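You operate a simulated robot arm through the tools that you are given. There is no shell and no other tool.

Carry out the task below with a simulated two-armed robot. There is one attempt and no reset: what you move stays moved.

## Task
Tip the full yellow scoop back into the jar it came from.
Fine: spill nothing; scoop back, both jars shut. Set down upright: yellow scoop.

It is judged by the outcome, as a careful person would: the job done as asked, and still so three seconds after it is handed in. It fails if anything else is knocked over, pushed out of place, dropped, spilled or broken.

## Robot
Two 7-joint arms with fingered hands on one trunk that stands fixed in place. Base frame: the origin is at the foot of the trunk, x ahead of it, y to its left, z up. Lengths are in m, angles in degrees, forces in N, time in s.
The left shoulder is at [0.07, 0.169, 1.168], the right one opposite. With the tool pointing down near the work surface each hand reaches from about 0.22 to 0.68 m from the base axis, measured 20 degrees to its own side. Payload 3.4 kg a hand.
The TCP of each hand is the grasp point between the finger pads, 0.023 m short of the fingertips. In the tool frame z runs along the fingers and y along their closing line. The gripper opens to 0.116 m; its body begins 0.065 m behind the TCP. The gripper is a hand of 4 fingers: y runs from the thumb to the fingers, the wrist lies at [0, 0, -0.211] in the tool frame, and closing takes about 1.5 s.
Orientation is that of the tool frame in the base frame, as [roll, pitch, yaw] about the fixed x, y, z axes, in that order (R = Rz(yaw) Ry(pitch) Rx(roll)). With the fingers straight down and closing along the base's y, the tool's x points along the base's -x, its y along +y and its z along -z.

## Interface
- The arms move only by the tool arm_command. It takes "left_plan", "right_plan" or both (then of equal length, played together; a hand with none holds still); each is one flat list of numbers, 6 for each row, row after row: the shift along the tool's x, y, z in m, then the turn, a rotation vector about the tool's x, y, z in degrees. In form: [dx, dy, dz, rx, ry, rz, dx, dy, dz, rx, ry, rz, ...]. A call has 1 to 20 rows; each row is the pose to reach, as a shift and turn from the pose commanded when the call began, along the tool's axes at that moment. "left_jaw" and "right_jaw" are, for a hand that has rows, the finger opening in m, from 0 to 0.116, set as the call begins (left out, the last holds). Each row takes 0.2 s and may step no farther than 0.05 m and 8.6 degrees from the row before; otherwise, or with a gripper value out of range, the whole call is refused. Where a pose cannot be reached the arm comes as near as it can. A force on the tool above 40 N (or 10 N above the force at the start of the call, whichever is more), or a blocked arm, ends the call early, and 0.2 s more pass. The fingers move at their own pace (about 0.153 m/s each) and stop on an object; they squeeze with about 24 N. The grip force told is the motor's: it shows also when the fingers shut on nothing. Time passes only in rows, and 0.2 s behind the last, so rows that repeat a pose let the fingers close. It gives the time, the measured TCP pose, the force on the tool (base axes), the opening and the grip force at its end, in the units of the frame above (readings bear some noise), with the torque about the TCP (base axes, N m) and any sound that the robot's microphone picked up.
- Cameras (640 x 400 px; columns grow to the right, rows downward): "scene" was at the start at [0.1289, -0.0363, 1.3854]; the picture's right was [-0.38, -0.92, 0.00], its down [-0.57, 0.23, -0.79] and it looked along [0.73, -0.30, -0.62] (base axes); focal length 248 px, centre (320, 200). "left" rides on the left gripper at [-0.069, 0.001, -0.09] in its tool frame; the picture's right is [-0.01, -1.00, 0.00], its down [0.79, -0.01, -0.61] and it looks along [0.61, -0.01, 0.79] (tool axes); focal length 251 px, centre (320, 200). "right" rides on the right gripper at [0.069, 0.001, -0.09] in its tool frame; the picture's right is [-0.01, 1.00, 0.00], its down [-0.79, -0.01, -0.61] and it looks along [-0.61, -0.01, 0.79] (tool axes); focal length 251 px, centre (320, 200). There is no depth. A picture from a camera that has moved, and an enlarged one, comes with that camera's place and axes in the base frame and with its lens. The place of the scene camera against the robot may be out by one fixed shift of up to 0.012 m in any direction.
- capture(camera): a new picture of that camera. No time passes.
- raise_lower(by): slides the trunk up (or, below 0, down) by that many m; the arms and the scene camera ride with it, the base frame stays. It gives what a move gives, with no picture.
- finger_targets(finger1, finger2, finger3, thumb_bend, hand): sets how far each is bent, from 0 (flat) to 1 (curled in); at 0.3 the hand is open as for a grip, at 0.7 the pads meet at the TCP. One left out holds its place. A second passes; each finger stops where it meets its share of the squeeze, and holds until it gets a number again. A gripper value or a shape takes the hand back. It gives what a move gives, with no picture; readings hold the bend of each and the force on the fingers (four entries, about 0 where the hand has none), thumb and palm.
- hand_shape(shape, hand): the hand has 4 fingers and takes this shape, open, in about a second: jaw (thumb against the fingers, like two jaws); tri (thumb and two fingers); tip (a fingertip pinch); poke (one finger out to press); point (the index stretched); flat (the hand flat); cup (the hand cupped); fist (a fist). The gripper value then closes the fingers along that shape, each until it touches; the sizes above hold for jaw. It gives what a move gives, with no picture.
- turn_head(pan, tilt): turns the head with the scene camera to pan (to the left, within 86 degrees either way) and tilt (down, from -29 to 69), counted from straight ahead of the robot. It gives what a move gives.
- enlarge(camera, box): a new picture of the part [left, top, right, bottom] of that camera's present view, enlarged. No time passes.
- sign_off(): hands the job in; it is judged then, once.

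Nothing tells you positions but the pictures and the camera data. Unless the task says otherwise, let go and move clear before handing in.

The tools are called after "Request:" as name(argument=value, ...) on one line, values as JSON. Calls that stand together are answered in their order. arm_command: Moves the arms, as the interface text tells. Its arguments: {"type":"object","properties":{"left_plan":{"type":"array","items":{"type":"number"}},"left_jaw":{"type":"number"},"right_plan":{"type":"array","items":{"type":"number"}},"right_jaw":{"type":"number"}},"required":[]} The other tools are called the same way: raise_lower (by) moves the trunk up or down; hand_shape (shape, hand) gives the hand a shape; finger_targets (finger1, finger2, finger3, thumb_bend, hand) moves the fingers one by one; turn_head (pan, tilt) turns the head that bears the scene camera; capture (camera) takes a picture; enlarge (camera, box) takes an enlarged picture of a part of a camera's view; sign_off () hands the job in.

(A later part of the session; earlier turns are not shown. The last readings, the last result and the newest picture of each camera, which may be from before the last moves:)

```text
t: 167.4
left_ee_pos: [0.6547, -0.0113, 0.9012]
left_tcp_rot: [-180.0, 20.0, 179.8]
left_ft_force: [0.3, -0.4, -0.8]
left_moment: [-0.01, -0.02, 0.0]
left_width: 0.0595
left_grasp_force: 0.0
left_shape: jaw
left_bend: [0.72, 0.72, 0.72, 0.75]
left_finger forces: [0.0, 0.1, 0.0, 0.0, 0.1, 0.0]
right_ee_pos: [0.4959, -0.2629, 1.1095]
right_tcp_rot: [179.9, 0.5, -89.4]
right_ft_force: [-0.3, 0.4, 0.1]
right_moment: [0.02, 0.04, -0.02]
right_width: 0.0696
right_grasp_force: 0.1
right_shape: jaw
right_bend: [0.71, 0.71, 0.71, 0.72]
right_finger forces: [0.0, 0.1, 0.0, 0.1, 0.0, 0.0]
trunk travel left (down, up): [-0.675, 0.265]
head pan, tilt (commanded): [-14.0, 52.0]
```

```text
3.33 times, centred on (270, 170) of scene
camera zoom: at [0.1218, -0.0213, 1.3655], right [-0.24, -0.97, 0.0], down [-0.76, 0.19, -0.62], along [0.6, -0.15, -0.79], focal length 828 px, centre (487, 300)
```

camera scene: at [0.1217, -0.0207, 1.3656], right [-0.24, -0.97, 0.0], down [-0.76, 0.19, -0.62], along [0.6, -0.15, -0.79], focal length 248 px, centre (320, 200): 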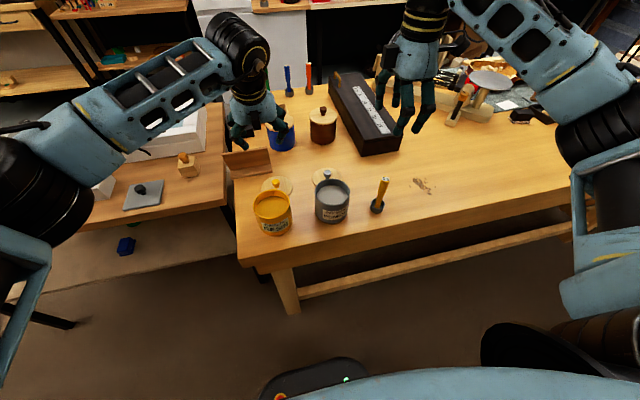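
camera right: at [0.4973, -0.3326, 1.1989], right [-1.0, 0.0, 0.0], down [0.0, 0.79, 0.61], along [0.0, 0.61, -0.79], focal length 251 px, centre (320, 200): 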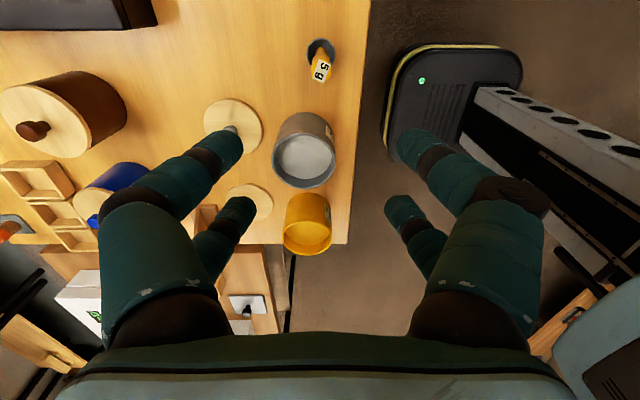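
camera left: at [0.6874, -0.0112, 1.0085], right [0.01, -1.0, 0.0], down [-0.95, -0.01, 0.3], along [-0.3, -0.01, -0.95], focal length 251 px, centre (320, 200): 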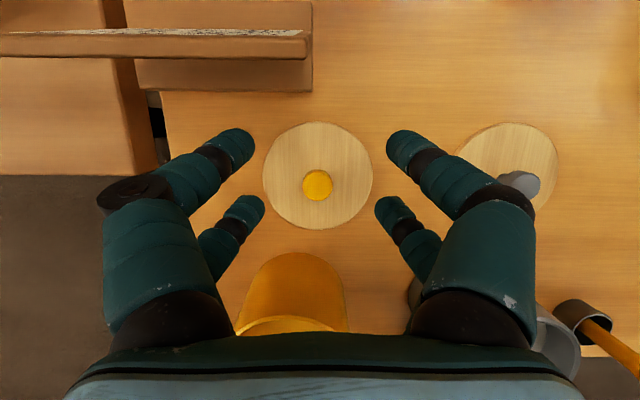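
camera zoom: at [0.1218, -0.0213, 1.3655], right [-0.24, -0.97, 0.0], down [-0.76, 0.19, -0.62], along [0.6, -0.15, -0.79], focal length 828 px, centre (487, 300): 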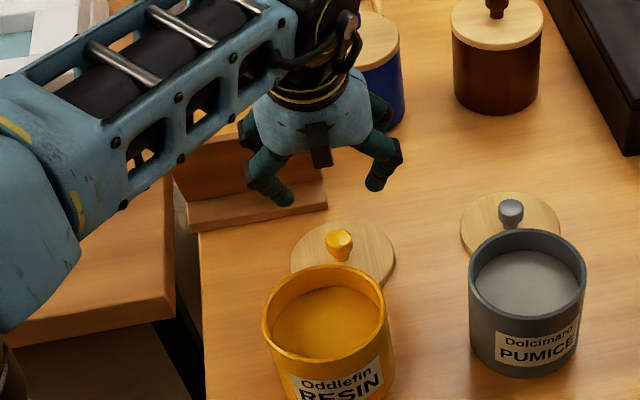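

The knob top is at z≈0.818 and the lid surface at ≈0.794. I'll descend to the knob.

Request:
arm_command(left_plan=[0.0055, 0.0003, 0.0137, 0, 0, 0, 0.011, 0.0006, 0.0273, 0, 0, 0, 0.0164, 0.0009, 0.041, 0, 0, 0, 0.0219, 0.0012, 0.0546, 0, 0, 0, 0.0255, 0.0015, 0.0636, 0, 0, 0, 0.0274, 0.0015, 0.0683, 0, 0, 0, 0.0274, 0.0015, 0.0683, 0, 0, 0])

Request:
capture(camera="left")

Request:
enlarge(camera="scene", box=[220, 130, 320, 230])

```text
t: 169.0
left_ee_pos: [0.6488, -0.0099, 0.8292]
left_tcp_rot: [-180.0, 20.0, 179.8]
left_ft_force: [0.7, -1.1, 0.9]
left_moment: [0.02, 0.02, 0.01]
left_width: 0.0595
left_grasp_force: 0.1
left_shape: jaw
left_bend: [0.72, 0.72, 0.72, 0.75]
left_finger forces: [0.0, 1.0, 0.6, 0.0, 0.1, 0.0]
left hand out of reach, approached as far as the arm can: row 6
right_ee_pos: [0.4967, -0.2625, 1.1092]
right_tcp_rot: [179.9, 0.5, -89.5]
right_ft_force: [-0.1, -0.3, 1.2]
right_moment: [0.0, -0.01, 0.0]
right_width: 0.0695
right_grasp_force: 0.0
right_shape: jaw
right_bend: [0.71, 0.71, 0.71, 0.72]
right_finger forces: [0.1, 0.0, 0.1, 0.1, 0.0, 0.1]
trunk travel left (down, up): [-0.675, 0.265]
head pan, tilt (commanded): [-14.0, 52.0]
```

```text
taken
camera left: at [0.6815, -0.0084, 0.9359], right [0.01, -1.0, 0.0], down [-0.95, -0.01, 0.3], along [-0.3, -0.01, -0.95], focal length 251 px, centre (320, 200)
```

left: 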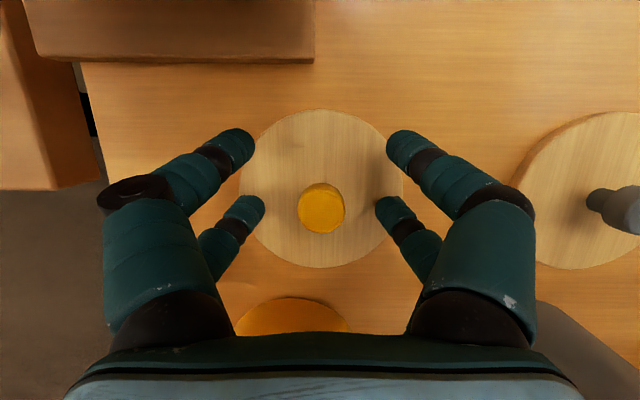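

```text
4.00 times, centred on (270, 180) of scene
camera zoom: at [0.1219, -0.021, 1.3656], right [-0.24, -0.97, 0.0], down [-0.76, 0.19, -0.62], along [0.6, -0.15, -0.79], focal length 994 px, centre (520, 280)
```

zoom: 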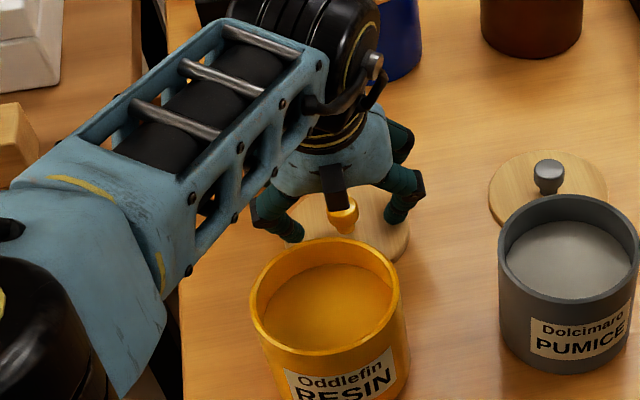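

The fingertips just brushed the lid surface and the knob is lined up with the robot-side pair. I'll raise 2 mm and close on it.

Request:
arm_command(left_plan=[-0.0007, 0, -0.0019, 0, 0, 0, -0.0007, 0, -0.0019, 0, 0, 0])

Request:
arm_command(left_plan=[0, 0, 0, 0, 0, 0, 0, 0, 0, 0, 0, 0, 0, 0, 0, 0, 0, 0, 0, 0, 0, 0, 0, 0, 0, 0, 0, 0, 0, 0, 0, 0, 0, 0, 0, 0, 0, 0, 0, 0, 0, 0, 0, 0, 0, 0, 0, 0], left_jaw=0.0)

Request:
capture(camera="left")

Request:
enlarge(camera="scene", box=[220, 130, 320, 230])

```text
t: 169.6
left_ee_pos: [0.6484, -0.0095, 0.8312]
left_tcp_rot: [180.0, 20.0, 180.0]
left_ft_force: [-0.5, -0.3, 0.1]
left_moment: [-0.01, 0.03, -0.02]
left_width: 0.0599
left_grasp_force: 0.1
left_shape: jaw
left_bend: [0.72, 0.72, 0.72, 0.75]
left_finger forces: [0.0, 0.0, 0.0, 0.1, 0.0, 0.0]
right_ee_pos: [0.4966, -0.2644, 1.1089]
right_tcp_rot: [179.9, 0.5, -89.5]
right_ft_force: [-0.4, 0.1, 0.1]
right_moment: [0.03, 0.03, 0.0]
right_width: 0.0697
right_grasp_force: 0.0
right_shape: jaw
right_bend: [0.71, 0.71, 0.71, 0.72]
right_finger forces: [0.0, 0.0, 0.0, 0.0, 0.0, 0.0]
trunk travel left (down, up): [-0.675, 0.265]
head pan, tilt (commanded): [-14.0, 52.0]
```

```text
t: 171.4
left_ee_pos: [0.6485, -0.0089, 0.8307]
left_tcp_rot: [180.0, 20.0, 180.0]
left_ft_force: [-0.4, -0.9, 0.0]
left_moment: [-0.02, -0.03, 0.01]
left_width: 0.0
left_grasp_force: 23.7
left_shape: jaw
left_bend: [0.62, 0.73, 0.73, 0.62]
left_finger forces: [0.0, 21.0, 21.0, 0.0, 0.0, 0.1]
right_ee_pos: [0.4962, -0.2638, 1.1096]
right_tcp_rot: [179.9, 0.5, -89.5]
right_ft_force: [0.8, -0.3, 0.0]
right_moment: [0.0, 0.01, 0.01]
right_width: 0.0696
right_grasp_force: 0.0
right_shape: jaw
right_bend: [0.71, 0.71, 0.71, 0.72]
right_finger forces: [0.0, 0.0, 0.0, 0.0, 0.0, 0.0]
trunk travel left (down, up): [-0.675, 0.265]
head pan, tilt (commanded): [-14.0, 52.0]
```

```text
taken
camera left: at [0.6821, -0.009, 0.9378], right [0.01, -1.0, 0.0], down [-0.95, -0.01, 0.3], along [-0.3, -0.01, -0.95], focal length 251 px, centre (320, 200)
```

left: 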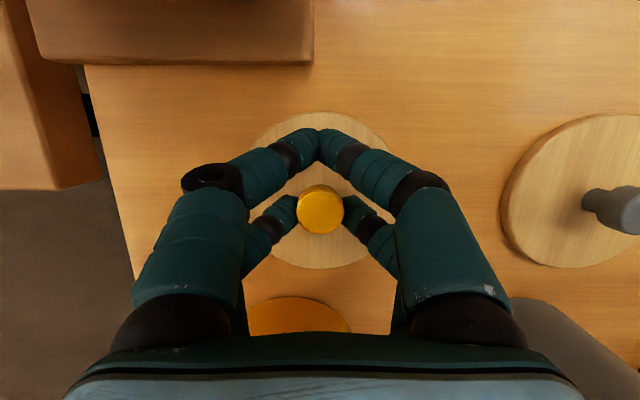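

```text
4.00 times, centred on (270, 180) of scene
camera zoom: at [0.1221, -0.0216, 1.3655], right [-0.24, -0.97, 0.0], down [-0.76, 0.19, -0.62], along [0.6, -0.15, -0.79], focal length 994 px, centre (520, 280)
```

zoom: 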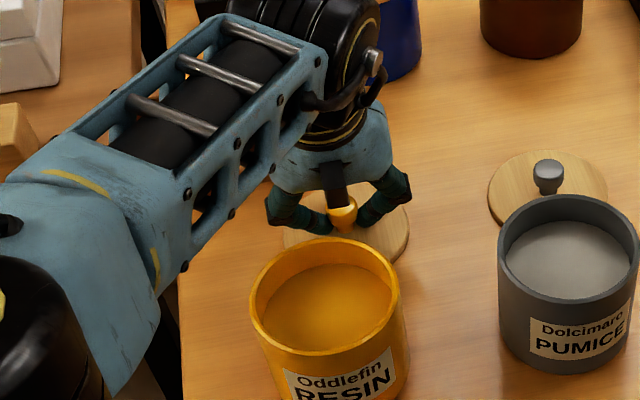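

The knob is held firmly (21 N each side). I'll lift the lid straight up.

Request:
arm_command(left_plan=[-0.0017, 0, -0.0047, 0, 0, 0, -0.0051, 0, -0.0141, 0, 0, 0, -0.0103, 0, -0.0282, 0, 0, 0, -0.0171, 0, -0.047, 0, 0, 0, -0.0239, 0, -0.0658, 0, 0, 0, -0.0308, 0, -0.0846, 0, 0, 0, -0.0376, 0, -0.1034, 0, 0, 0, -0.041, 0, -0.1128, 0, 0, 0, -0.041, 0, -0.1128, 0, 0, 0])

Request:
capture(camera="left")

Request:
enlarge(camera="scene", box=[210, 110, 330, 230])

Request:
capture(camera="right")

```text
t: 173.4
left_ee_pos: [0.6666, -0.0067, 0.9485]
left_tcp_rot: [-180.0, 19.9, 179.9]
left_ft_force: [-0.3, -0.2, -1.2]
left_moment: [-0.01, -0.01, -0.01]
left_width: 0.0
left_grasp_force: 24.5
left_shape: jaw
left_bend: [0.62, 0.73, 0.73, 0.62]
left_finger forces: [0.1, 20.9, 21.1, 0.1, 0.0, 0.0]
left hand out of reach, approached as far as the arm can: row 2, 3, 4, 5, 6, 7, 8, 9
right_ee_pos: [0.496, -0.2631, 1.1081]
right_tcp_rot: [179.9, 0.5, -89.4]
right_ft_force: [-0.7, -0.4, -1.3]
right_moment: [-0.01, -0.01, 0.0]
right_width: 0.0693
right_grasp_force: 0.1
right_shape: jaw
right_bend: [0.71, 0.71, 0.71, 0.72]
right_finger forces: [0.1, 0.1, 0.0, 0.1, 0.0, 0.0]
trunk travel left (down, up): [-0.675, 0.265]
head pan, tilt (commanded): [-14.0, 52.0]
```

```text
taken
camera left: at [0.7005, -0.0052, 1.0557], right [0.01, -1.0, 0.0], down [-0.95, -0.01, 0.3], along [-0.3, -0.01, -0.95], focal length 251 px, centre (320, 200)
```

left: 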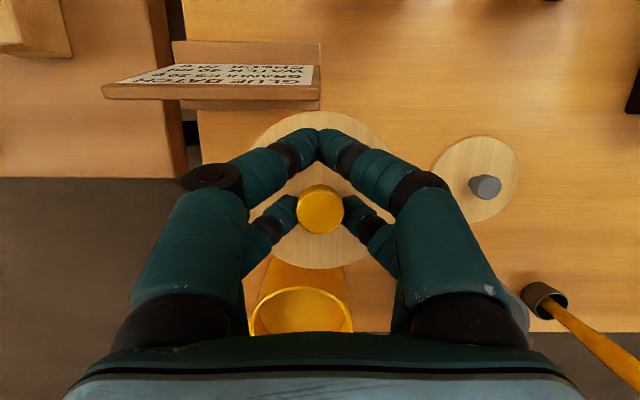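

```text
3.33 times, centred on (270, 170) of scene
camera zoom: at [0.1222, -0.0216, 1.3655], right [-0.24, -0.97, 0.0], down [-0.76, 0.19, -0.62], along [0.6, -0.15, -0.79], focal length 828 px, centre (487, 300)
```

zoom: 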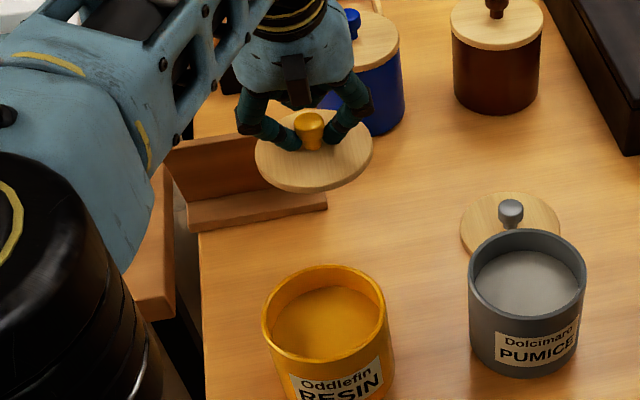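

```text
taken
camera right: at [0.4974, -0.3324, 1.1987], right [-1.0, 0.0, 0.0], down [0.0, 0.79, 0.61], along [0.0, 0.61, -0.79], focal length 251 px, centre (320, 200)
```

right: 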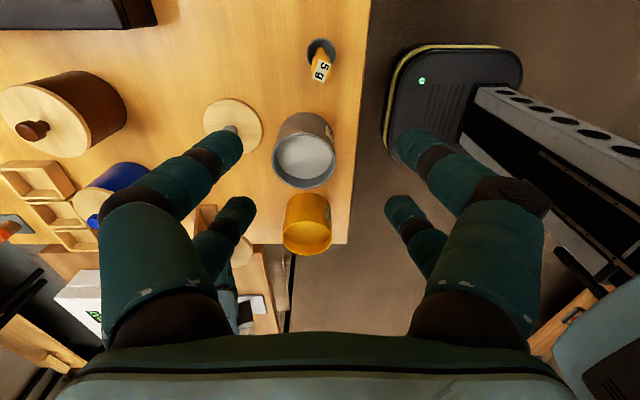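

The lid is up (the arm drifted 2 cm forward at its reach limit, but it's clear of everything). I'll bring it over the resin jar.

Request:
arm_command(left_plan=[0.0082, 0.001, -0.003, 0, 0, 0, 0.0245, 0.003, -0.0089, 0, 0, 0, 0.0449, 0.0056, -0.0163, 0, 0, 0, 0.0653, 0.0081, -0.0238, 0, 0, 0, 0.0857, 0.0106, -0.0312, 0, 0, 0, 0.1061, 0.0132, -0.0386, 0, 0, 0, 0.1225, 0.0152, -0.0445, 0, 0, 0, 0.1306, 0.0162, -0.0475, 0, 0, 0, 0.1306, 0.0162, -0.0475, 0, 0, 0])

Request:
capture(camera="left")

Request:
enlarge(camera="left", box=[220, 100, 420, 330])

Request:
enlarge(camera="scene", box=[210, 130, 330, 250])

Request:
enlarge(camera="right", box=[240, 150, 380, 290])

```text
t: 175.4
left_ee_pos: [0.6676, -0.0065, 0.9445]
left_tcp_rot: [179.9, 20.0, 179.9]
left_ft_force: [-0.2, 0.2, -0.4]
left_moment: [0.01, 0.0, -0.02]
left_width: 0.0001
left_grasp_force: 23.8
left_shape: jaw
left_bend: [0.62, 0.73, 0.73, 0.62]
left_finger forces: [0.0, 20.9, 21.0, 0.1, 0.0, 0.0]
left hand out of reach, approached as far as the arm can: row 1, 2, 3, 4, 5, 6, 7, 8, 9
right_ee_pos: [0.4966, -0.2631, 1.1089]
right_tcp_rot: [179.8, 0.5, -89.4]
right_ft_force: [0.2, -0.4, -0.4]
right_moment: [0.03, 0.01, 0.02]
right_width: 0.0693
right_grasp_force: 0.2
right_shape: jaw
right_bend: [0.71, 0.71, 0.71, 0.72]
right_finger forces: [0.1, 0.1, 0.1, 0.0, 0.0, 0.0]
trunk travel left (down, up): [-0.675, 0.265]
head pan, tilt (commanded): [-14.0, 52.0]
```

```text
taken
camera left: at [0.7002, -0.0051, 1.051], right [0.01, -1.0, 0.0], down [-0.95, -0.01, 0.3], along [-0.3, -0.01, -0.95], focal length 251 px, centre (320, 200)
```

left: 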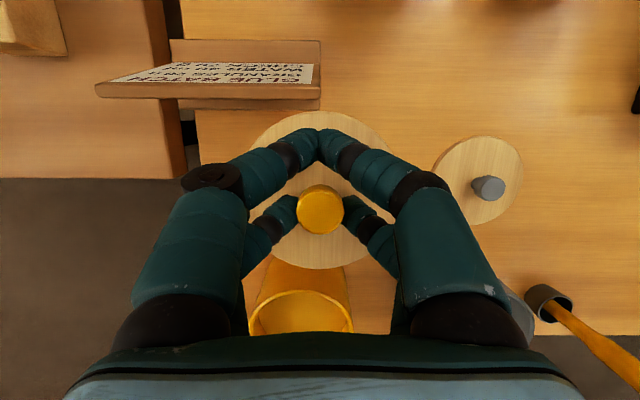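

```text
1.74 times, centred on (320, 215) of left
camera zoom: at [0.7002, -0.0051, 1.051], right [0.01, -1.0, 0.0], down [-0.95, -0.01, 0.3], along [-0.3, -0.01, -0.95], focal length 437 px, centre (320, 174)
```

zoom: 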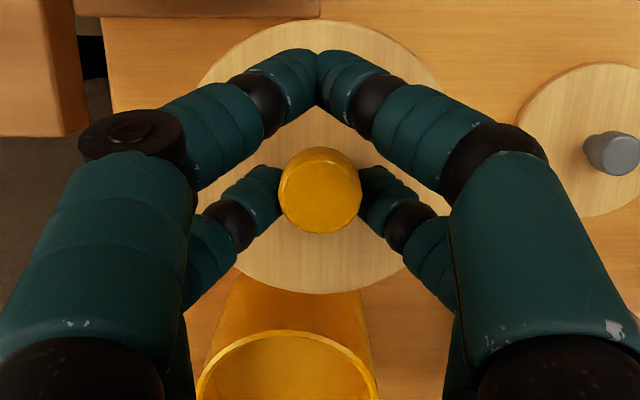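

```text
3.33 times, centred on (270, 190) of scene
camera zoom: at [0.1221, -0.0216, 1.3655], right [-0.24, -0.97, 0.0], down [-0.76, 0.19, -0.62], along [0.6, -0.15, -0.79], focal length 828 px, centre (487, 233)
```

zoom: 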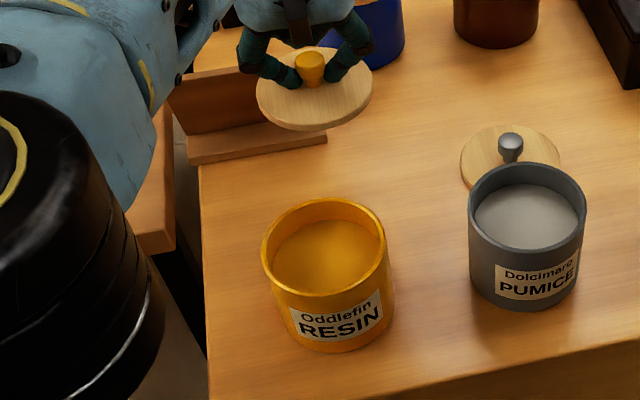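

```text
2.86 times, centred on (310, 220) of right
camera zoom: at [0.4973, -0.3324, 1.1987], right [-1.0, 0.0, 0.0], down [0.0, 0.79, 0.61], along [0.0, 0.61, -0.79], focal length 718 px, centre (349, 143)
```

zoom: 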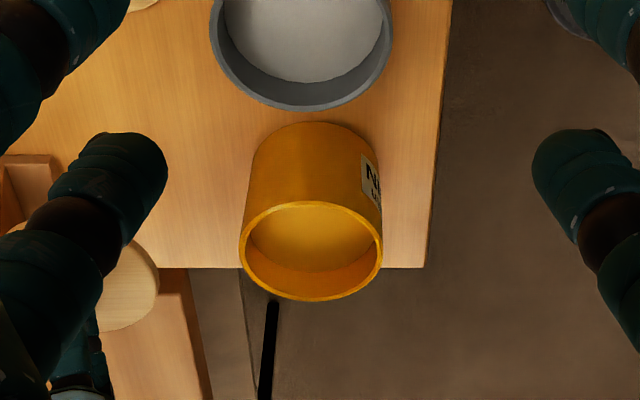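

The left arm seems stuck at a joint limit in this posture (the lid is still held, nothing touched). I'll try a small yaw of the hand to free it while easing back toward the robot.

Request:
arm_command(left_plan=[0, 0, 0, 1.7, 0, 4.7, 0, 0, 0, 3.4, 0, 9.4, 0.0047, 0, -0.0017, 5.1, 0, 14.1, 0.0094, 0, -0.0034, 5.1, 0, 14.1, 0.0188, 0, -0.0068, 5.1, 0, 14.1, 0.0188, 0, -0.0068, 5.1, 0, 14.1])

Request:
enlarge(camera="scene", box=[150, 80, 350, 250])

```text
t: 176.8
left_ee_pos: [0.667, -0.0185, 0.946]
left_tcp_rot: [-180.0, 19.9, 164.9]
left_ft_force: [-0.1, -0.5, -0.6]
left_moment: [0.02, -0.04, 0.02]
left_width: 0.0
left_grasp_force: 24.3
left_shape: jaw
left_bend: [0.62, 0.73, 0.73, 0.62]
left_finger forces: [0.0, 23.6, 24.0, 0.0, 0.1, 0.0]
left hand out of reach, approached as far as the arm can: row 2, 3, 4, 5, 6
right_ee_pos: [0.4973, -0.2637, 1.1093]
right_tcp_rot: [179.9, 0.5, -89.4]
right_ft_force: [-0.2, -0.5, -0.3]
right_moment: [-0.04, 0.0, 0.01]
right_width: 0.0696
right_grasp_force: 0.1
right_shape: jaw
right_bend: [0.71, 0.71, 0.71, 0.72]
right_finger forces: [0.0, 0.0, 0.0, 0.1, 0.0, 0.0]
trunk travel left (down, up): [-0.675, 0.265]
head pan, tilt (commanded): [-14.0, 52.0]
```

```text
2.35 times, centred on (250, 165) of scene
camera zoom: at [0.1221, -0.021, 1.3655], right [-0.24, -0.97, 0.0], down [-0.76, 0.19, -0.62], along [0.6, -0.15, -0.79], focal length 585 px, centre (485, 282)
```

zoom: 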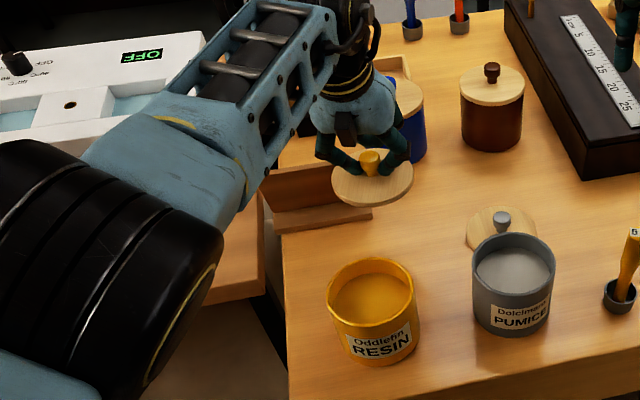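

The arm is at full stretch, so it can't find its way inward directly. I'll try a sideways move toward its own side to unbend from that posture.

Request:
arm_command(left_plan=[0, 0.01, 0, 0, 0, 0, 0, 0.02, 0, 0, 0, 0, 0, 0.03, 0, 0, 0, 0, 0, 0.04, 0, 0, 0, 0, 0, 0.05, 0, 0, 0, 0])

```text
t: 178.0
left_ee_pos: [0.677, 0.0299, 0.9453]
left_tcp_rot: [-180.0, 20.0, 165.0]
left_ft_force: [0.3, -0.6, -0.5]
left_moment: [0.02, 0.03, -0.01]
left_width: 0.0001
left_grasp_force: 24.1
left_shape: jaw
left_bend: [0.62, 0.73, 0.73, 0.62]
left_finger forces: [0.0, 26.4, 24.5, 0.1, 0.0, 0.0]
left hand out of reach, approached as far as the arm can: row 1
right_ee_pos: [0.4968, -0.2632, 1.1077]
right_tcp_rot: [179.9, 0.4, -89.4]
right_ft_force: [0.0, -0.3, -0.1]
right_moment: [0.02, 0.0, -0.01]
right_width: 0.0695
right_grasp_force: 0.1
right_shape: jaw
right_bend: [0.71, 0.71, 0.71, 0.72]
right_finger forces: [0.0, 0.0, 0.0, 0.1, 0.1, 0.1]
trunk travel left (down, up): [-0.675, 0.265]
head pan, tilt (commanded): [-14.0, 52.0]
```

That freed it. I'll bring the lid back toward the jar in stages.

Request:
arm_command(left_plan=[0.0087, -0.0041, -0.0032, 0, 0, 0, 0.0217, -0.0102, -0.0079, 0, 0, 0, 0.0391, -0.0183, -0.0142, 0, 0, 0, 0.0565, -0.0265, -0.0205, 0, 0, 0, 0.0652, -0.0306, -0.0237, 0, 0, 0])

Request:
capture(camera="left")

Request:
enlarge(camera="scene", box=[190, 110, 350, 250])

```text
t: 179.2
left_ee_pos: [0.6016, 0.0184, 0.9445]
left_tcp_rot: [-180.0, 20.0, 165.0]
left_ft_force: [0.2, 0.4, -0.7]
left_moment: [0.01, 0.0, -0.06]
left_width: 0.0
left_grasp_force: 23.4
left_shape: jaw
left_bend: [0.62, 0.73, 0.73, 0.62]
left_finger forces: [0.0, 27.4, 25.7, 0.1, 0.0, 0.1]
right_ee_pos: [0.4966, -0.2646, 1.1092]
right_tcp_rot: [179.9, 0.4, -89.5]
right_ft_force: [0.4, 0.7, 0.7]
right_moment: [-0.05, 0.01, -0.02]
right_width: 0.0696
right_grasp_force: 0.1
right_shape: jaw
right_bend: [0.71, 0.71, 0.71, 0.72]
right_finger forces: [0.0, 0.1, 0.0, 0.1, 0.0, 0.0]
trunk travel left (down, up): [-0.675, 0.265]
head pan, tilt (commanded): [-14.0, 52.0]
```

```text
taken
camera left: at [0.6347, 0.0104, 1.0515], right [-0.25, -0.97, 0.0], down [-0.92, 0.24, 0.3], along [-0.29, 0.07, -0.95], focal length 251 px, centre (320, 200)
```

left: 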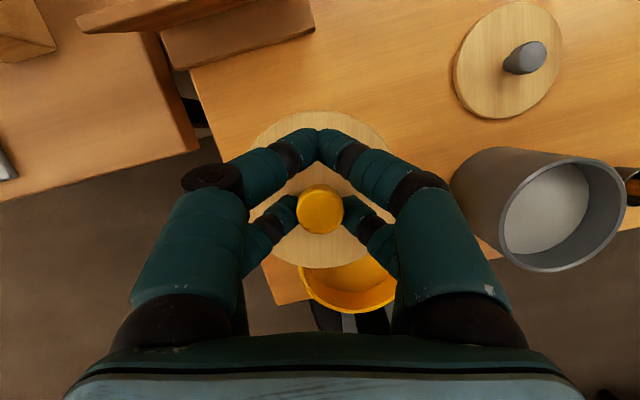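

```text
2.86 times, centred on (270, 180) of scene
camera zoom: at [0.1219, -0.0217, 1.3655], right [-0.24, -0.97, 0.0], down [-0.76, 0.19, -0.62], along [0.6, -0.15, -0.79], focal length 710 px, centre (463, 257)
```

zoom: 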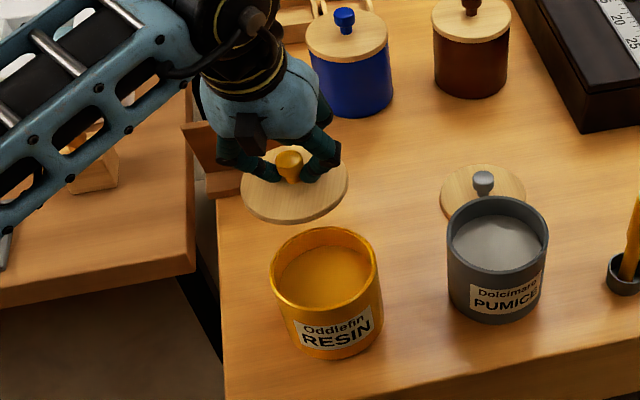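

The lid is level and moving again. I'll bring it fully over the jar.

Request:
arm_command(left_plan=[0.0086, -0.0041, -0.0031, 0, 0, 0, 0.0215, -0.0101, -0.0078, 0, 0, 0, 0.0388, -0.0182, -0.0141, 0, 0, 0, 0.056, -0.0263, -0.0204, 0, 0, 0, 0.0646, -0.0304, -0.0235, 0, 0, 0, 0.0646, -0.0304, -0.0235, 0, 0, 0])

Request:
capture(camera="left")

Request:
enlarge(camera="scene", box=[210, 130, 330, 250])

Request:
enlarge(camera="right", box=[240, 150, 380, 310])

```text
t: 180.6
left_ee_pos: [0.5274, 0.0046, 0.9459]
left_tcp_rot: [179.9, 20.1, 165.0]
left_ft_force: [0.0, 0.5, -0.3]
left_moment: [0.0, 0.01, 0.0]
left_width: 0.0
left_grasp_force: 24.5
left_shape: jaw
left_bend: [0.62, 0.73, 0.73, 0.62]
left_finger forces: [0.0, 27.3, 26.6, 0.0, 0.0, 0.0]
right_ee_pos: [0.496, -0.2639, 1.1082]
right_tcp_rot: [179.8, 0.6, -89.5]
right_ft_force: [-0.1, -0.4, 0.3]
right_moment: [-0.01, 0.0, -0.03]
right_width: 0.0695
right_grasp_force: 0.2
right_shape: jaw
right_bend: [0.71, 0.71, 0.71, 0.72]
right_finger forces: [0.1, 0.0, 0.0, 0.0, 0.1, 0.0]
trunk travel left (down, up): [-0.675, 0.265]
head pan, tilt (commanded): [-14.0, 52.0]
```

```text
taken
camera left: at [0.5589, -0.0034, 1.0531], right [-0.25, -0.97, 0.0], down [-0.92, 0.24, 0.3], along [-0.29, 0.07, -0.95], focal length 251 px, centre (320, 200)
```

left: 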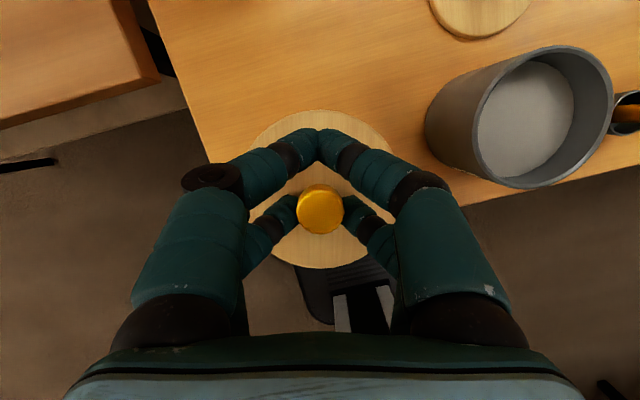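

```text
3.33 times, centred on (270, 190) of scene
camera zoom: at [0.1222, -0.0216, 1.3655], right [-0.24, -0.97, 0.0], down [-0.76, 0.19, -0.62], along [0.6, -0.15, -0.79], focal length 828 px, centre (487, 233)
```

zoom: 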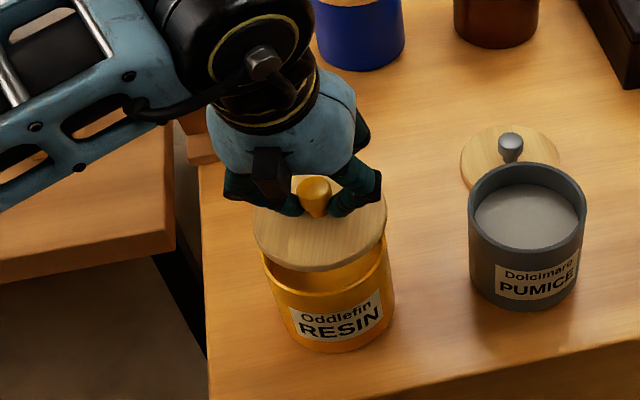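

```text
2.50 times, centred on (310, 230) of right
camera zoom: at [0.4973, -0.3324, 1.1987], right [-1.0, 0.0, 0.0], down [0.0, 0.79, 0.61], along [0.0, 0.61, -0.79], focal length 629 px, centre (345, 125)
```

zoom: 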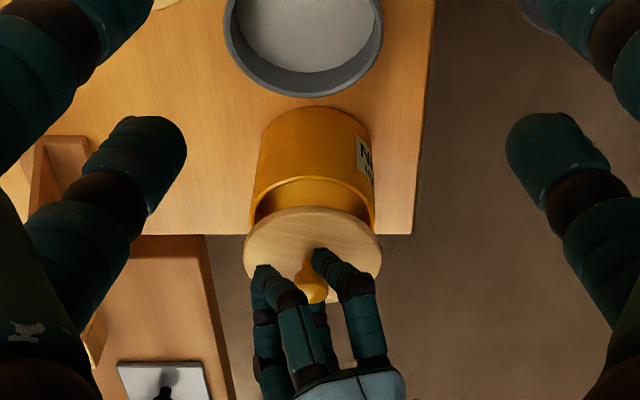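

Both cameras agree the lid is centred on the jar to within a couple of millimetres. I'll lower it, then creep to contact.

Request:
arm_command(left_plan=[0.0017, 0, 0.0047, 0, 0, 0, 0.0034, 0, 0.0094, 0, 0, 0, 0.0051, 0, 0.0141, 0, 0, 0, 0.0068, 0, 0.0188, 0, 0, 0, 0.0068, 0, 0.0188, 0, 0, 0])

Request:
arm_command(left_plan=[0.0003, 0, 0.0009, 0, 0, 0, 0.0007, 0, 0.0019, 0, 0, 0, 0.0007, 0, 0.0019, 0, 0, 0])

Request:
enlarge(camera="scene", box=[230, 150, 320, 240])

Request:
enlarge(camera="right", box=[260, 170, 360, 290])

```text
t: 181.8
left_ee_pos: [0.5292, 0.0055, 0.9259]
left_tcp_rot: [-180.0, 20.0, 165.0]
left_ft_force: [-0.3, -0.6, -1.1]
left_moment: [0.03, 0.04, 0.01]
left_width: 0.0002
left_grasp_force: 23.5
left_shape: jaw
left_bend: [0.62, 0.73, 0.73, 0.62]
left_finger forces: [0.1, 27.7, 26.8, 0.0, 0.0, 0.1]
right_ee_pos: [0.4961, -0.2639, 1.1079]
right_tcp_rot: [179.9, 0.6, -89.5]
right_ft_force: [-1.0, 0.2, -0.1]
right_moment: [-0.01, 0.02, 0.01]
right_width: 0.0696
right_grasp_force: 0.0
right_shape: jaw
right_bend: [0.71, 0.71, 0.71, 0.72]
right_finger forces: [0.0, 0.1, 0.1, 0.1, 0.0, 0.0]
trunk travel left (down, up): [-0.675, 0.265]
head pan, tilt (commanded): [-14.0, 52.0]
```

```text
t: 182.6
left_ee_pos: [0.5278, 0.0075, 0.9227]
left_tcp_rot: [-179.9, 19.9, 164.9]
left_ft_force: [0.5, 0.0, 0.0]
left_moment: [0.0, 0.02, 0.0]
left_width: 0.0003
left_grasp_force: 23.8
left_shape: jaw
left_bend: [0.62, 0.73, 0.73, 0.62]
left_finger forces: [0.0, 27.9, 27.0, 0.1, 0.0, 0.0]
right_ee_pos: [0.4967, -0.2634, 1.1091]
right_tcp_rot: [180.0, 0.6, -89.5]
right_ft_force: [0.0, 0.2, 0.4]
right_moment: [-0.01, 0.01, 0.01]
right_width: 0.0695
right_grasp_force: 0.0
right_shape: jaw
right_bend: [0.71, 0.71, 0.71, 0.72]
right_finger forces: [0.0, 0.1, 0.0, 0.0, 0.0, 0.0]
trunk travel left (down, up): [-0.675, 0.265]
head pan, tilt (commanded): [-14.0, 52.0]
```

```text
4.44 times, centred on (275, 195) of scene
camera zoom: at [0.122, -0.0216, 1.3655], right [-0.24, -0.97, 0.0], down [-0.76, 0.19, -0.62], along [0.6, -0.15, -0.79], focal length 1104 px, centre (520, 222)
```

zoom: 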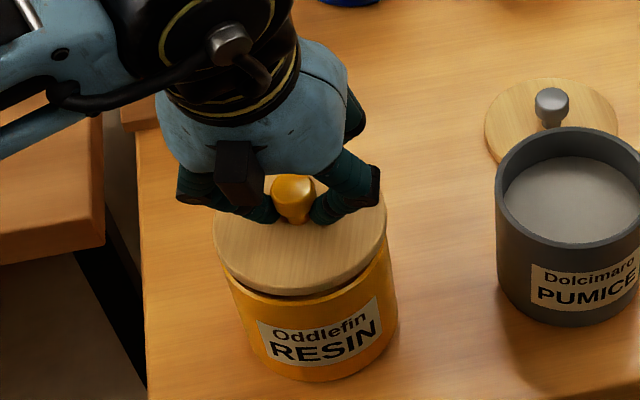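

```text
3.33 times, centred on (310, 230) of right
camera zoom: at [0.4972, -0.3323, 1.1988], right [-1.0, 0.0, 0.0], down [0.0, 0.79, 0.61], along [0.0, 0.61, -0.79], focal length 838 px, centre (353, 100)
```

zoom: 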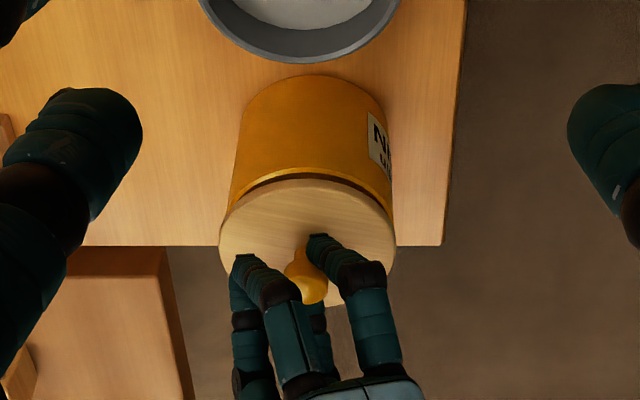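

Nearly seated. I'll make a 2 mm centring correction, then continue creeping down.

Request:
arm_command(left_plan=[0.0009, -0.0023, -0.0003, 0, 0, 0, 0.0012, -0.0023, 0.0006, 0, 0, 0, 0.0012, -0.0023, 0.0006, 0, 0, 0])

Request:
arm_command(left_plan=[0.0003, 0, 0.0009, 0, 0, 0, 0.0003, 0, 0.0009, 0, 0, 0])

Request:
arm_command(left_plan=[0.0003, 0, 0.0009, 0, 0, 0, 0.0003, 0, 0.0009, 0, 0, 0])

Request:
enlarge(camera="scene", box=[230, 150, 320, 240])

```text
t: 183.4
left_ee_pos: [0.5277, 0.0024, 0.9218]
left_tcp_rot: [180.0, 19.9, 165.0]
left_ft_force: [0.5, 0.4, -1.2]
left_moment: [-0.01, 0.0, 0.01]
left_width: 0.0
left_grasp_force: 24.3
left_shape: jaw
left_bend: [0.62, 0.73, 0.73, 0.62]
left_finger forces: [0.0, 27.9, 27.1, 0.0, 0.0, 0.0]
right_ee_pos: [0.4961, -0.2629, 1.1092]
right_tcp_rot: [179.8, 0.5, -89.6]
right_ft_force: [-0.2, 0.8, -0.1]
right_moment: [0.01, -0.02, 0.01]
right_width: 0.0694
right_grasp_force: 0.0
right_shape: jaw
right_bend: [0.71, 0.71, 0.71, 0.72]
right_finger forces: [0.0, 0.1, 0.0, 0.0, 0.0, 0.1]
trunk travel left (down, up): [-0.675, 0.265]
head pan, tilt (commanded): [-14.0, 52.0]
```

```text
t: 184.0
left_ee_pos: [0.5263, 0.0049, 0.9227]
left_tcp_rot: [-179.9, 20.0, 165.0]
left_ft_force: [1.1, -0.6, -0.5]
left_moment: [0.02, -0.01, -0.02]
left_width: 0.0002
left_grasp_force: 24.1
left_shape: jaw
left_bend: [0.62, 0.73, 0.73, 0.62]
left_finger forces: [0.1, 27.8, 27.1, 0.0, 0.1, 0.0]
right_ee_pos: [0.4963, -0.2627, 1.108]
right_tcp_rot: [179.9, 0.6, -89.5]
right_ft_force: [0.1, 0.6, 0.0]
right_moment: [-0.01, 0.03, 0.0]
right_width: 0.0695
right_grasp_force: 0.0
right_shape: jaw
right_bend: [0.71, 0.71, 0.71, 0.72]
right_finger forces: [0.0, 0.0, 0.0, 0.1, 0.0, 0.1]
trunk travel left (down, up): [-0.675, 0.265]
head pan, tilt (commanded): [-14.0, 52.0]
```

```text
t: 184.6
left_ee_pos: [0.5279, 0.0031, 0.9213]
left_tcp_rot: [180.0, 20.0, 164.9]
left_ft_force: [-0.4, 0.3, -0.7]
left_moment: [0.02, 0.05, 0.05]
left_width: 0.0
left_grasp_force: 23.8
left_shape: jaw
left_bend: [0.62, 0.73, 0.73, 0.62]
left_finger forces: [0.0, 28.0, 27.2, 0.0, 0.0, 0.0]
right_ee_pos: [0.4968, -0.2641, 1.1082]
right_tcp_rot: [179.9, 0.6, -89.5]
right_ft_force: [1.0, 0.0, 0.3]
right_moment: [0.0, -0.02, 0.04]
right_width: 0.0696
right_grasp_force: 0.0
right_shape: jaw
right_bend: [0.71, 0.71, 0.71, 0.72]
right_finger forces: [0.0, 0.0, 0.0, 0.0, 0.0, 0.0]
trunk travel left (down, up): [-0.675, 0.265]
head pan, tilt (commanded): [-14.0, 52.0]
```

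```text
4.44 times, centred on (275, 195) of scene
camera zoom: at [0.122, -0.0216, 1.3655], right [-0.24, -0.97, 0.0], down [-0.76, 0.19, -0.62], along [0.6, -0.15, -0.79], focal length 1104 px, centre (520, 222)
```

zoom: 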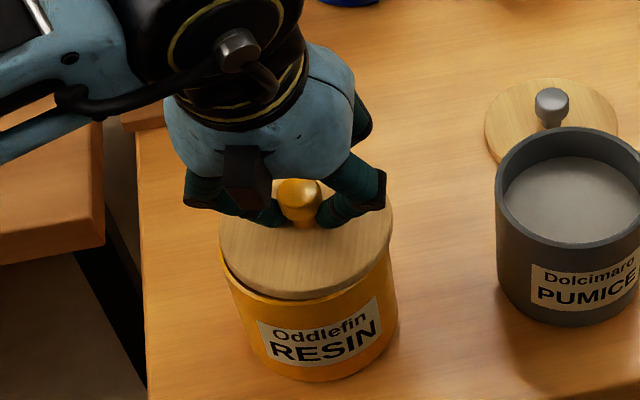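

Well centred now. A few more careful millimetres.

Request:
arm_command(left_plan=[0.0003, 0, 0.0009, 0, 0, 0, 0.0003, 0, 0.0009, 0, 0, 0])

Request:
arm_command(left_plan=[0.0003, 0, 0.0009, 0, 0, 0, 0.0003, 0, 0.0009, 0, 0, 0])

Request:
arm_command(left_plan=[0.0003, 0, 0.0009, 0, 0, 0, 0.0003, 0, 0.0009, 0, 0, 0])

Request:
enlarge(camera="scene", box=[230, 150, 320, 240])

```text
t: 185.2
left_ee_pos: [0.5269, 0.0054, 0.9204]
left_tcp_rot: [179.9, 20.0, 165.0]
left_ft_force: [-0.5, 0.1, 0.0]
left_moment: [0.0, -0.01, 0.01]
left_width: 0.0001
left_grasp_force: 24.0
left_shape: jaw
left_bend: [0.62, 0.73, 0.73, 0.62]
left_finger forces: [0.0, 27.9, 27.2, 0.0, 0.0, 0.0]
right_ee_pos: [0.4962, -0.2637, 1.1089]
right_tcp_rot: [179.9, 0.6, -89.5]
right_ft_force: [0.0, 0.0, 0.3]
right_moment: [0.02, 0.01, 0.01]
right_width: 0.0698
right_grasp_force: 0.1
right_shape: jaw
right_bend: [0.71, 0.71, 0.71, 0.72]
right_finger forces: [0.0, 0.1, 0.0, 0.1, 0.0, 0.0]
trunk travel left (down, up): [-0.675, 0.265]
head pan, tilt (commanded): [-14.0, 52.0]
```

```text
t: 185.8
left_ee_pos: [0.5259, 0.0047, 0.9204]
left_tcp_rot: [180.0, 20.1, 165.0]
left_ft_force: [0.3, 0.3, -0.9]
left_moment: [0.01, -0.01, -0.04]
left_width: 0.0
left_grasp_force: 23.7
left_shape: jaw
left_bend: [0.62, 0.73, 0.73, 0.62]
left_finger forces: [0.1, 27.9, 27.3, 0.0, 0.0, 0.0]
right_ee_pos: [0.4961, -0.2633, 1.1089]
right_tcp_rot: [179.9, 0.5, -89.5]
right_ft_force: [-0.5, -0.3, 0.8]
right_moment: [0.02, -0.02, 0.04]
right_width: 0.0697
right_grasp_force: 0.0
right_shape: jaw
right_bend: [0.71, 0.71, 0.71, 0.72]
right_finger forces: [0.0, 0.1, 0.0, 0.1, 0.0, 0.0]
trunk travel left (down, up): [-0.675, 0.265]
head pan, tilt (commanded): [-14.0, 52.0]
```

```text
t: 186.4
left_ee_pos: [0.5263, 0.0042, 0.9177]
left_tcp_rot: [179.9, 20.0, 164.9]
left_ft_force: [-0.5, 0.2, -0.3]
left_moment: [0.01, -0.04, 0.0]
left_width: 0.0
left_grasp_force: 24.0
left_shape: jaw
left_bend: [0.62, 0.73, 0.73, 0.62]
left_finger forces: [0.0, 28.0, 27.4, 0.0, 0.1, 0.1]
right_ee_pos: [0.4951, -0.2644, 1.1094]
right_tcp_rot: [179.9, 0.4, -89.6]
right_ft_force: [-0.1, -0.8, -0.4]
right_moment: [0.0, 0.03, -0.04]
right_width: 0.0694
right_grasp_force: 0.0
right_shape: jaw
right_bend: [0.71, 0.71, 0.71, 0.72]
right_finger forces: [0.1, 0.0, 0.0, 0.1, 0.1, 0.0]
trunk travel left (down, up): [-0.675, 0.265]
head pan, tilt (commanded): [-14.0, 52.0]
```

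```text
4.44 times, centred on (275, 195) of scene
camera zoom: at [0.122, -0.0216, 1.3655], right [-0.24, -0.97, 0.0], down [-0.76, 0.19, -0.62], along [0.6, -0.15, -0.79], focal length 1104 px, centre (520, 222)
```

zoom: 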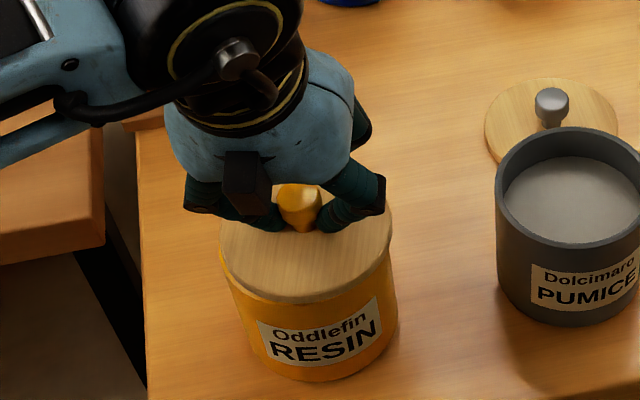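

It looks seated, but there's no contact force yet. Two more small steps.

Request:
arm_command(left_plan=[0.0003, 0, 0.0009, 0, 0, 0, 0.0003, 0, 0.0009, 0, 0, 0])

Request:
arm_command(left_plan=[0.0003, 0, 0.0009, 0, 0, 0, 0.0003, 0, 0.0009, 0, 0, 0])

Request:
enlarge(camera="scene", box=[230, 150, 320, 240])

Request:
enlarge(camera="right", box=[260, 170, 360, 290])

```text
t: 187.0
left_ee_pos: [0.5261, 0.0035, 0.9175]
left_tcp_rot: [180.0, 20.1, 165.0]
left_ft_force: [-0.2, 0.9, -0.1]
left_moment: [0.03, 0.0, 0.0]
left_width: 0.0001
left_grasp_force: 24.1
left_shape: jaw
left_bend: [0.62, 0.73, 0.73, 0.62]
left_finger forces: [0.0, 28.1, 27.3, 0.0, 0.1, 0.0]
right_ee_pos: [0.4963, -0.2646, 1.1094]
right_tcp_rot: [179.9, 0.4, -89.4]
right_ft_force: [-0.1, 0.1, -0.6]
right_moment: [0.01, -0.01, 0.01]
right_width: 0.0695
right_grasp_force: 0.1
right_shape: jaw
right_bend: [0.71, 0.71, 0.71, 0.72]
right_finger forces: [0.0, 0.0, 0.0, 0.0, 0.0, 0.0]
trunk travel left (down, up): [-0.675, 0.265]
head pan, tilt (commanded): [-14.0, 52.0]
```

```text
t: 187.6
left_ee_pos: [0.5262, 0.0044, 0.916]
left_tcp_rot: [-180.0, 20.1, 164.9]
left_ft_force: [0.8, 0.0, -0.9]
left_moment: [-0.01, 0.0, -0.02]
left_width: 0.0002
left_grasp_force: 24.2
left_shape: jaw
left_bend: [0.62, 0.73, 0.73, 0.62]
left_finger forces: [0.0, 28.0, 27.4, 0.0, 0.1, 0.0]
right_ee_pos: [0.496, -0.2648, 1.1086]
right_tcp_rot: [179.9, 0.5, -89.5]
right_ft_force: [0.2, -0.4, 0.2]
right_moment: [0.03, 0.02, -0.01]
right_width: 0.0696
right_grasp_force: 0.1
right_shape: jaw
right_bend: [0.71, 0.71, 0.71, 0.72]
right_finger forces: [0.0, 0.0, 0.0, 0.0, 0.0, 0.0]
trunk travel left (down, up): [-0.675, 0.265]
head pan, tilt (commanded): [-14.0, 52.0]
```

```text
4.44 times, centred on (275, 195) of scene
camera zoom: at [0.122, -0.0216, 1.3655], right [-0.24, -0.97, 0.0], down [-0.76, 0.19, -0.62], along [0.6, -0.15, -0.79], focal length 1104 px, centre (520, 222)
```

zoom: 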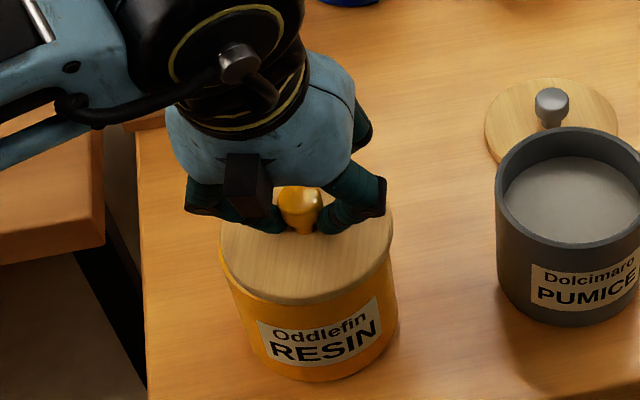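

```text
3.33 times, centred on (310, 230) of right
camera zoom: at [0.4972, -0.3323, 1.1988], right [-1.0, 0.0, 0.0], down [0.0, 0.79, 0.61], along [0.0, 0.61, -0.79], focal length 838 px, centre (353, 100)
```

zoom: 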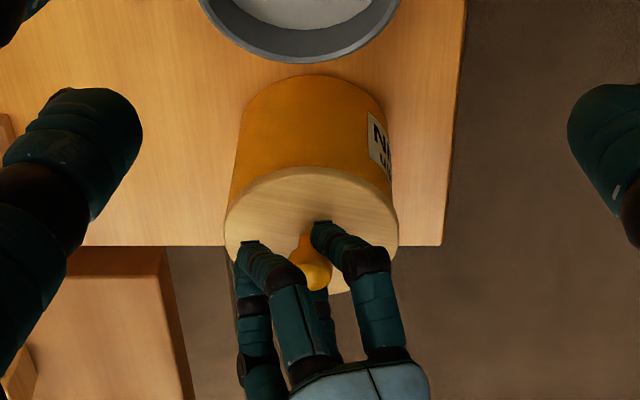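

Very close. I'll continue another millimetre or two until I feel the rim.

Request:
arm_command(left_plan=[0.0003, 0, 0.0009, 0, 0, 0, 0.0003, 0, 0.0009, 0, 0, 0])

Request:
arm_command(left_plan=[0.0003, 0, 0.0009, 0, 0, 0, 0.0003, 0, 0.0009, 0, 0, 0])

Request:
arm_command(left_plan=[0.0003, 0, 0.0009, 0, 0, 0, 0.0003, 0, 0.0009, 0, 0, 0])

Request:
enlarge(camera="scene", box=[230, 150, 320, 240])

```text
t: 188.2
left_ee_pos: [0.5264, 0.0035, 0.9154]
left_tcp_rot: [180.0, 20.1, 165.0]
left_ft_force: [-0.2, 0.4, -0.9]
left_moment: [-0.03, 0.01, 0.0]
left_width: 0.0001
left_grasp_force: 23.9
left_shape: jaw
left_bend: [0.62, 0.73, 0.73, 0.62]
left_finger forces: [0.1, 28.1, 27.4, 0.1, 0.0, 0.0]
right_ee_pos: [0.4965, -0.2634, 1.1094]
right_tcp_rot: [179.8, 0.5, -89.5]
right_ft_force: [0.1, -1.0, 0.6]
right_moment: [0.0, 0.03, -0.01]
right_width: 0.0697
right_grasp_force: 0.1
right_shape: jaw
right_bend: [0.71, 0.71, 0.71, 0.72]
right_finger forces: [0.0, 0.1, 0.0, 0.0, 0.1, 0.1]
trunk travel left (down, up): [-0.675, 0.265]
head pan, tilt (commanded): [-14.0, 52.0]
```

```text
t: 188.8
left_ee_pos: [0.5258, 0.0051, 0.9141]
left_tcp_rot: [179.9, 20.0, 164.9]
left_ft_force: [-0.2, -0.5, -0.5]
left_moment: [-0.01, 0.01, -0.01]
left_width: 0.0
left_grasp_force: 23.4
left_shape: jaw
left_bend: [0.62, 0.73, 0.73, 0.62]
left_finger forces: [0.0, 28.1, 27.3, 0.0, 0.0, 0.0]
right_ee_pos: [0.4963, -0.2642, 1.1092]
right_tcp_rot: [179.9, 0.6, -89.5]
right_ft_force: [-0.2, -0.6, 0.1]
right_moment: [-0.01, 0.01, -0.01]
right_width: 0.0695
right_grasp_force: 0.2
right_shape: jaw
right_bend: [0.71, 0.71, 0.71, 0.72]
right_finger forces: [0.0, 0.0, 0.1, 0.1, 0.0, 0.0]
trunk travel left (down, up): [-0.675, 0.265]
head pan, tilt (commanded): [-14.0, 52.0]
```

```text
t: 189.4
left_ee_pos: [0.5261, 0.0037, 0.9143]
left_tcp_rot: [-179.9, 19.9, 164.9]
left_ft_force: [0.0, -1.3, -0.4]
left_moment: [0.03, 0.0, 0.02]
left_width: 0.0
left_grasp_force: 23.7
left_shape: jaw
left_bend: [0.62, 0.73, 0.73, 0.62]
left_finger forces: [0.1, 28.1, 27.6, 0.0, 0.0, 0.1]
right_ee_pos: [0.4965, -0.2638, 1.109]
right_tcp_rot: [180.0, 0.5, -89.5]
right_ft_force: [-0.2, 0.2, -0.8]
right_moment: [0.0, -0.03, 0.01]
right_width: 0.0697
right_grasp_force: 0.0
right_shape: jaw
right_bend: [0.71, 0.71, 0.71, 0.72]
right_finger forces: [0.0, 0.0, 0.0, 0.0, 0.0, 0.1]
trunk travel left (down, up): [-0.675, 0.265]
head pan, tilt (commanded): [-14.0, 52.0]
```

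```text
4.44 times, centred on (275, 195) of scene
camera zoom: at [0.122, -0.0216, 1.3655], right [-0.24, -0.97, 0.0], down [-0.76, 0.19, -0.62], along [0.6, -0.15, -0.79], focal length 1104 px, centre (520, 222)
```

zoom: 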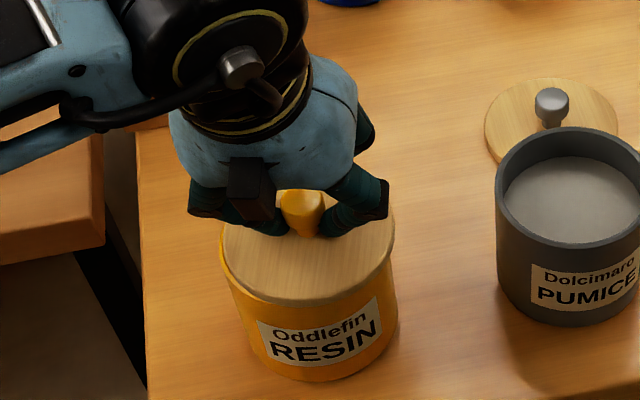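

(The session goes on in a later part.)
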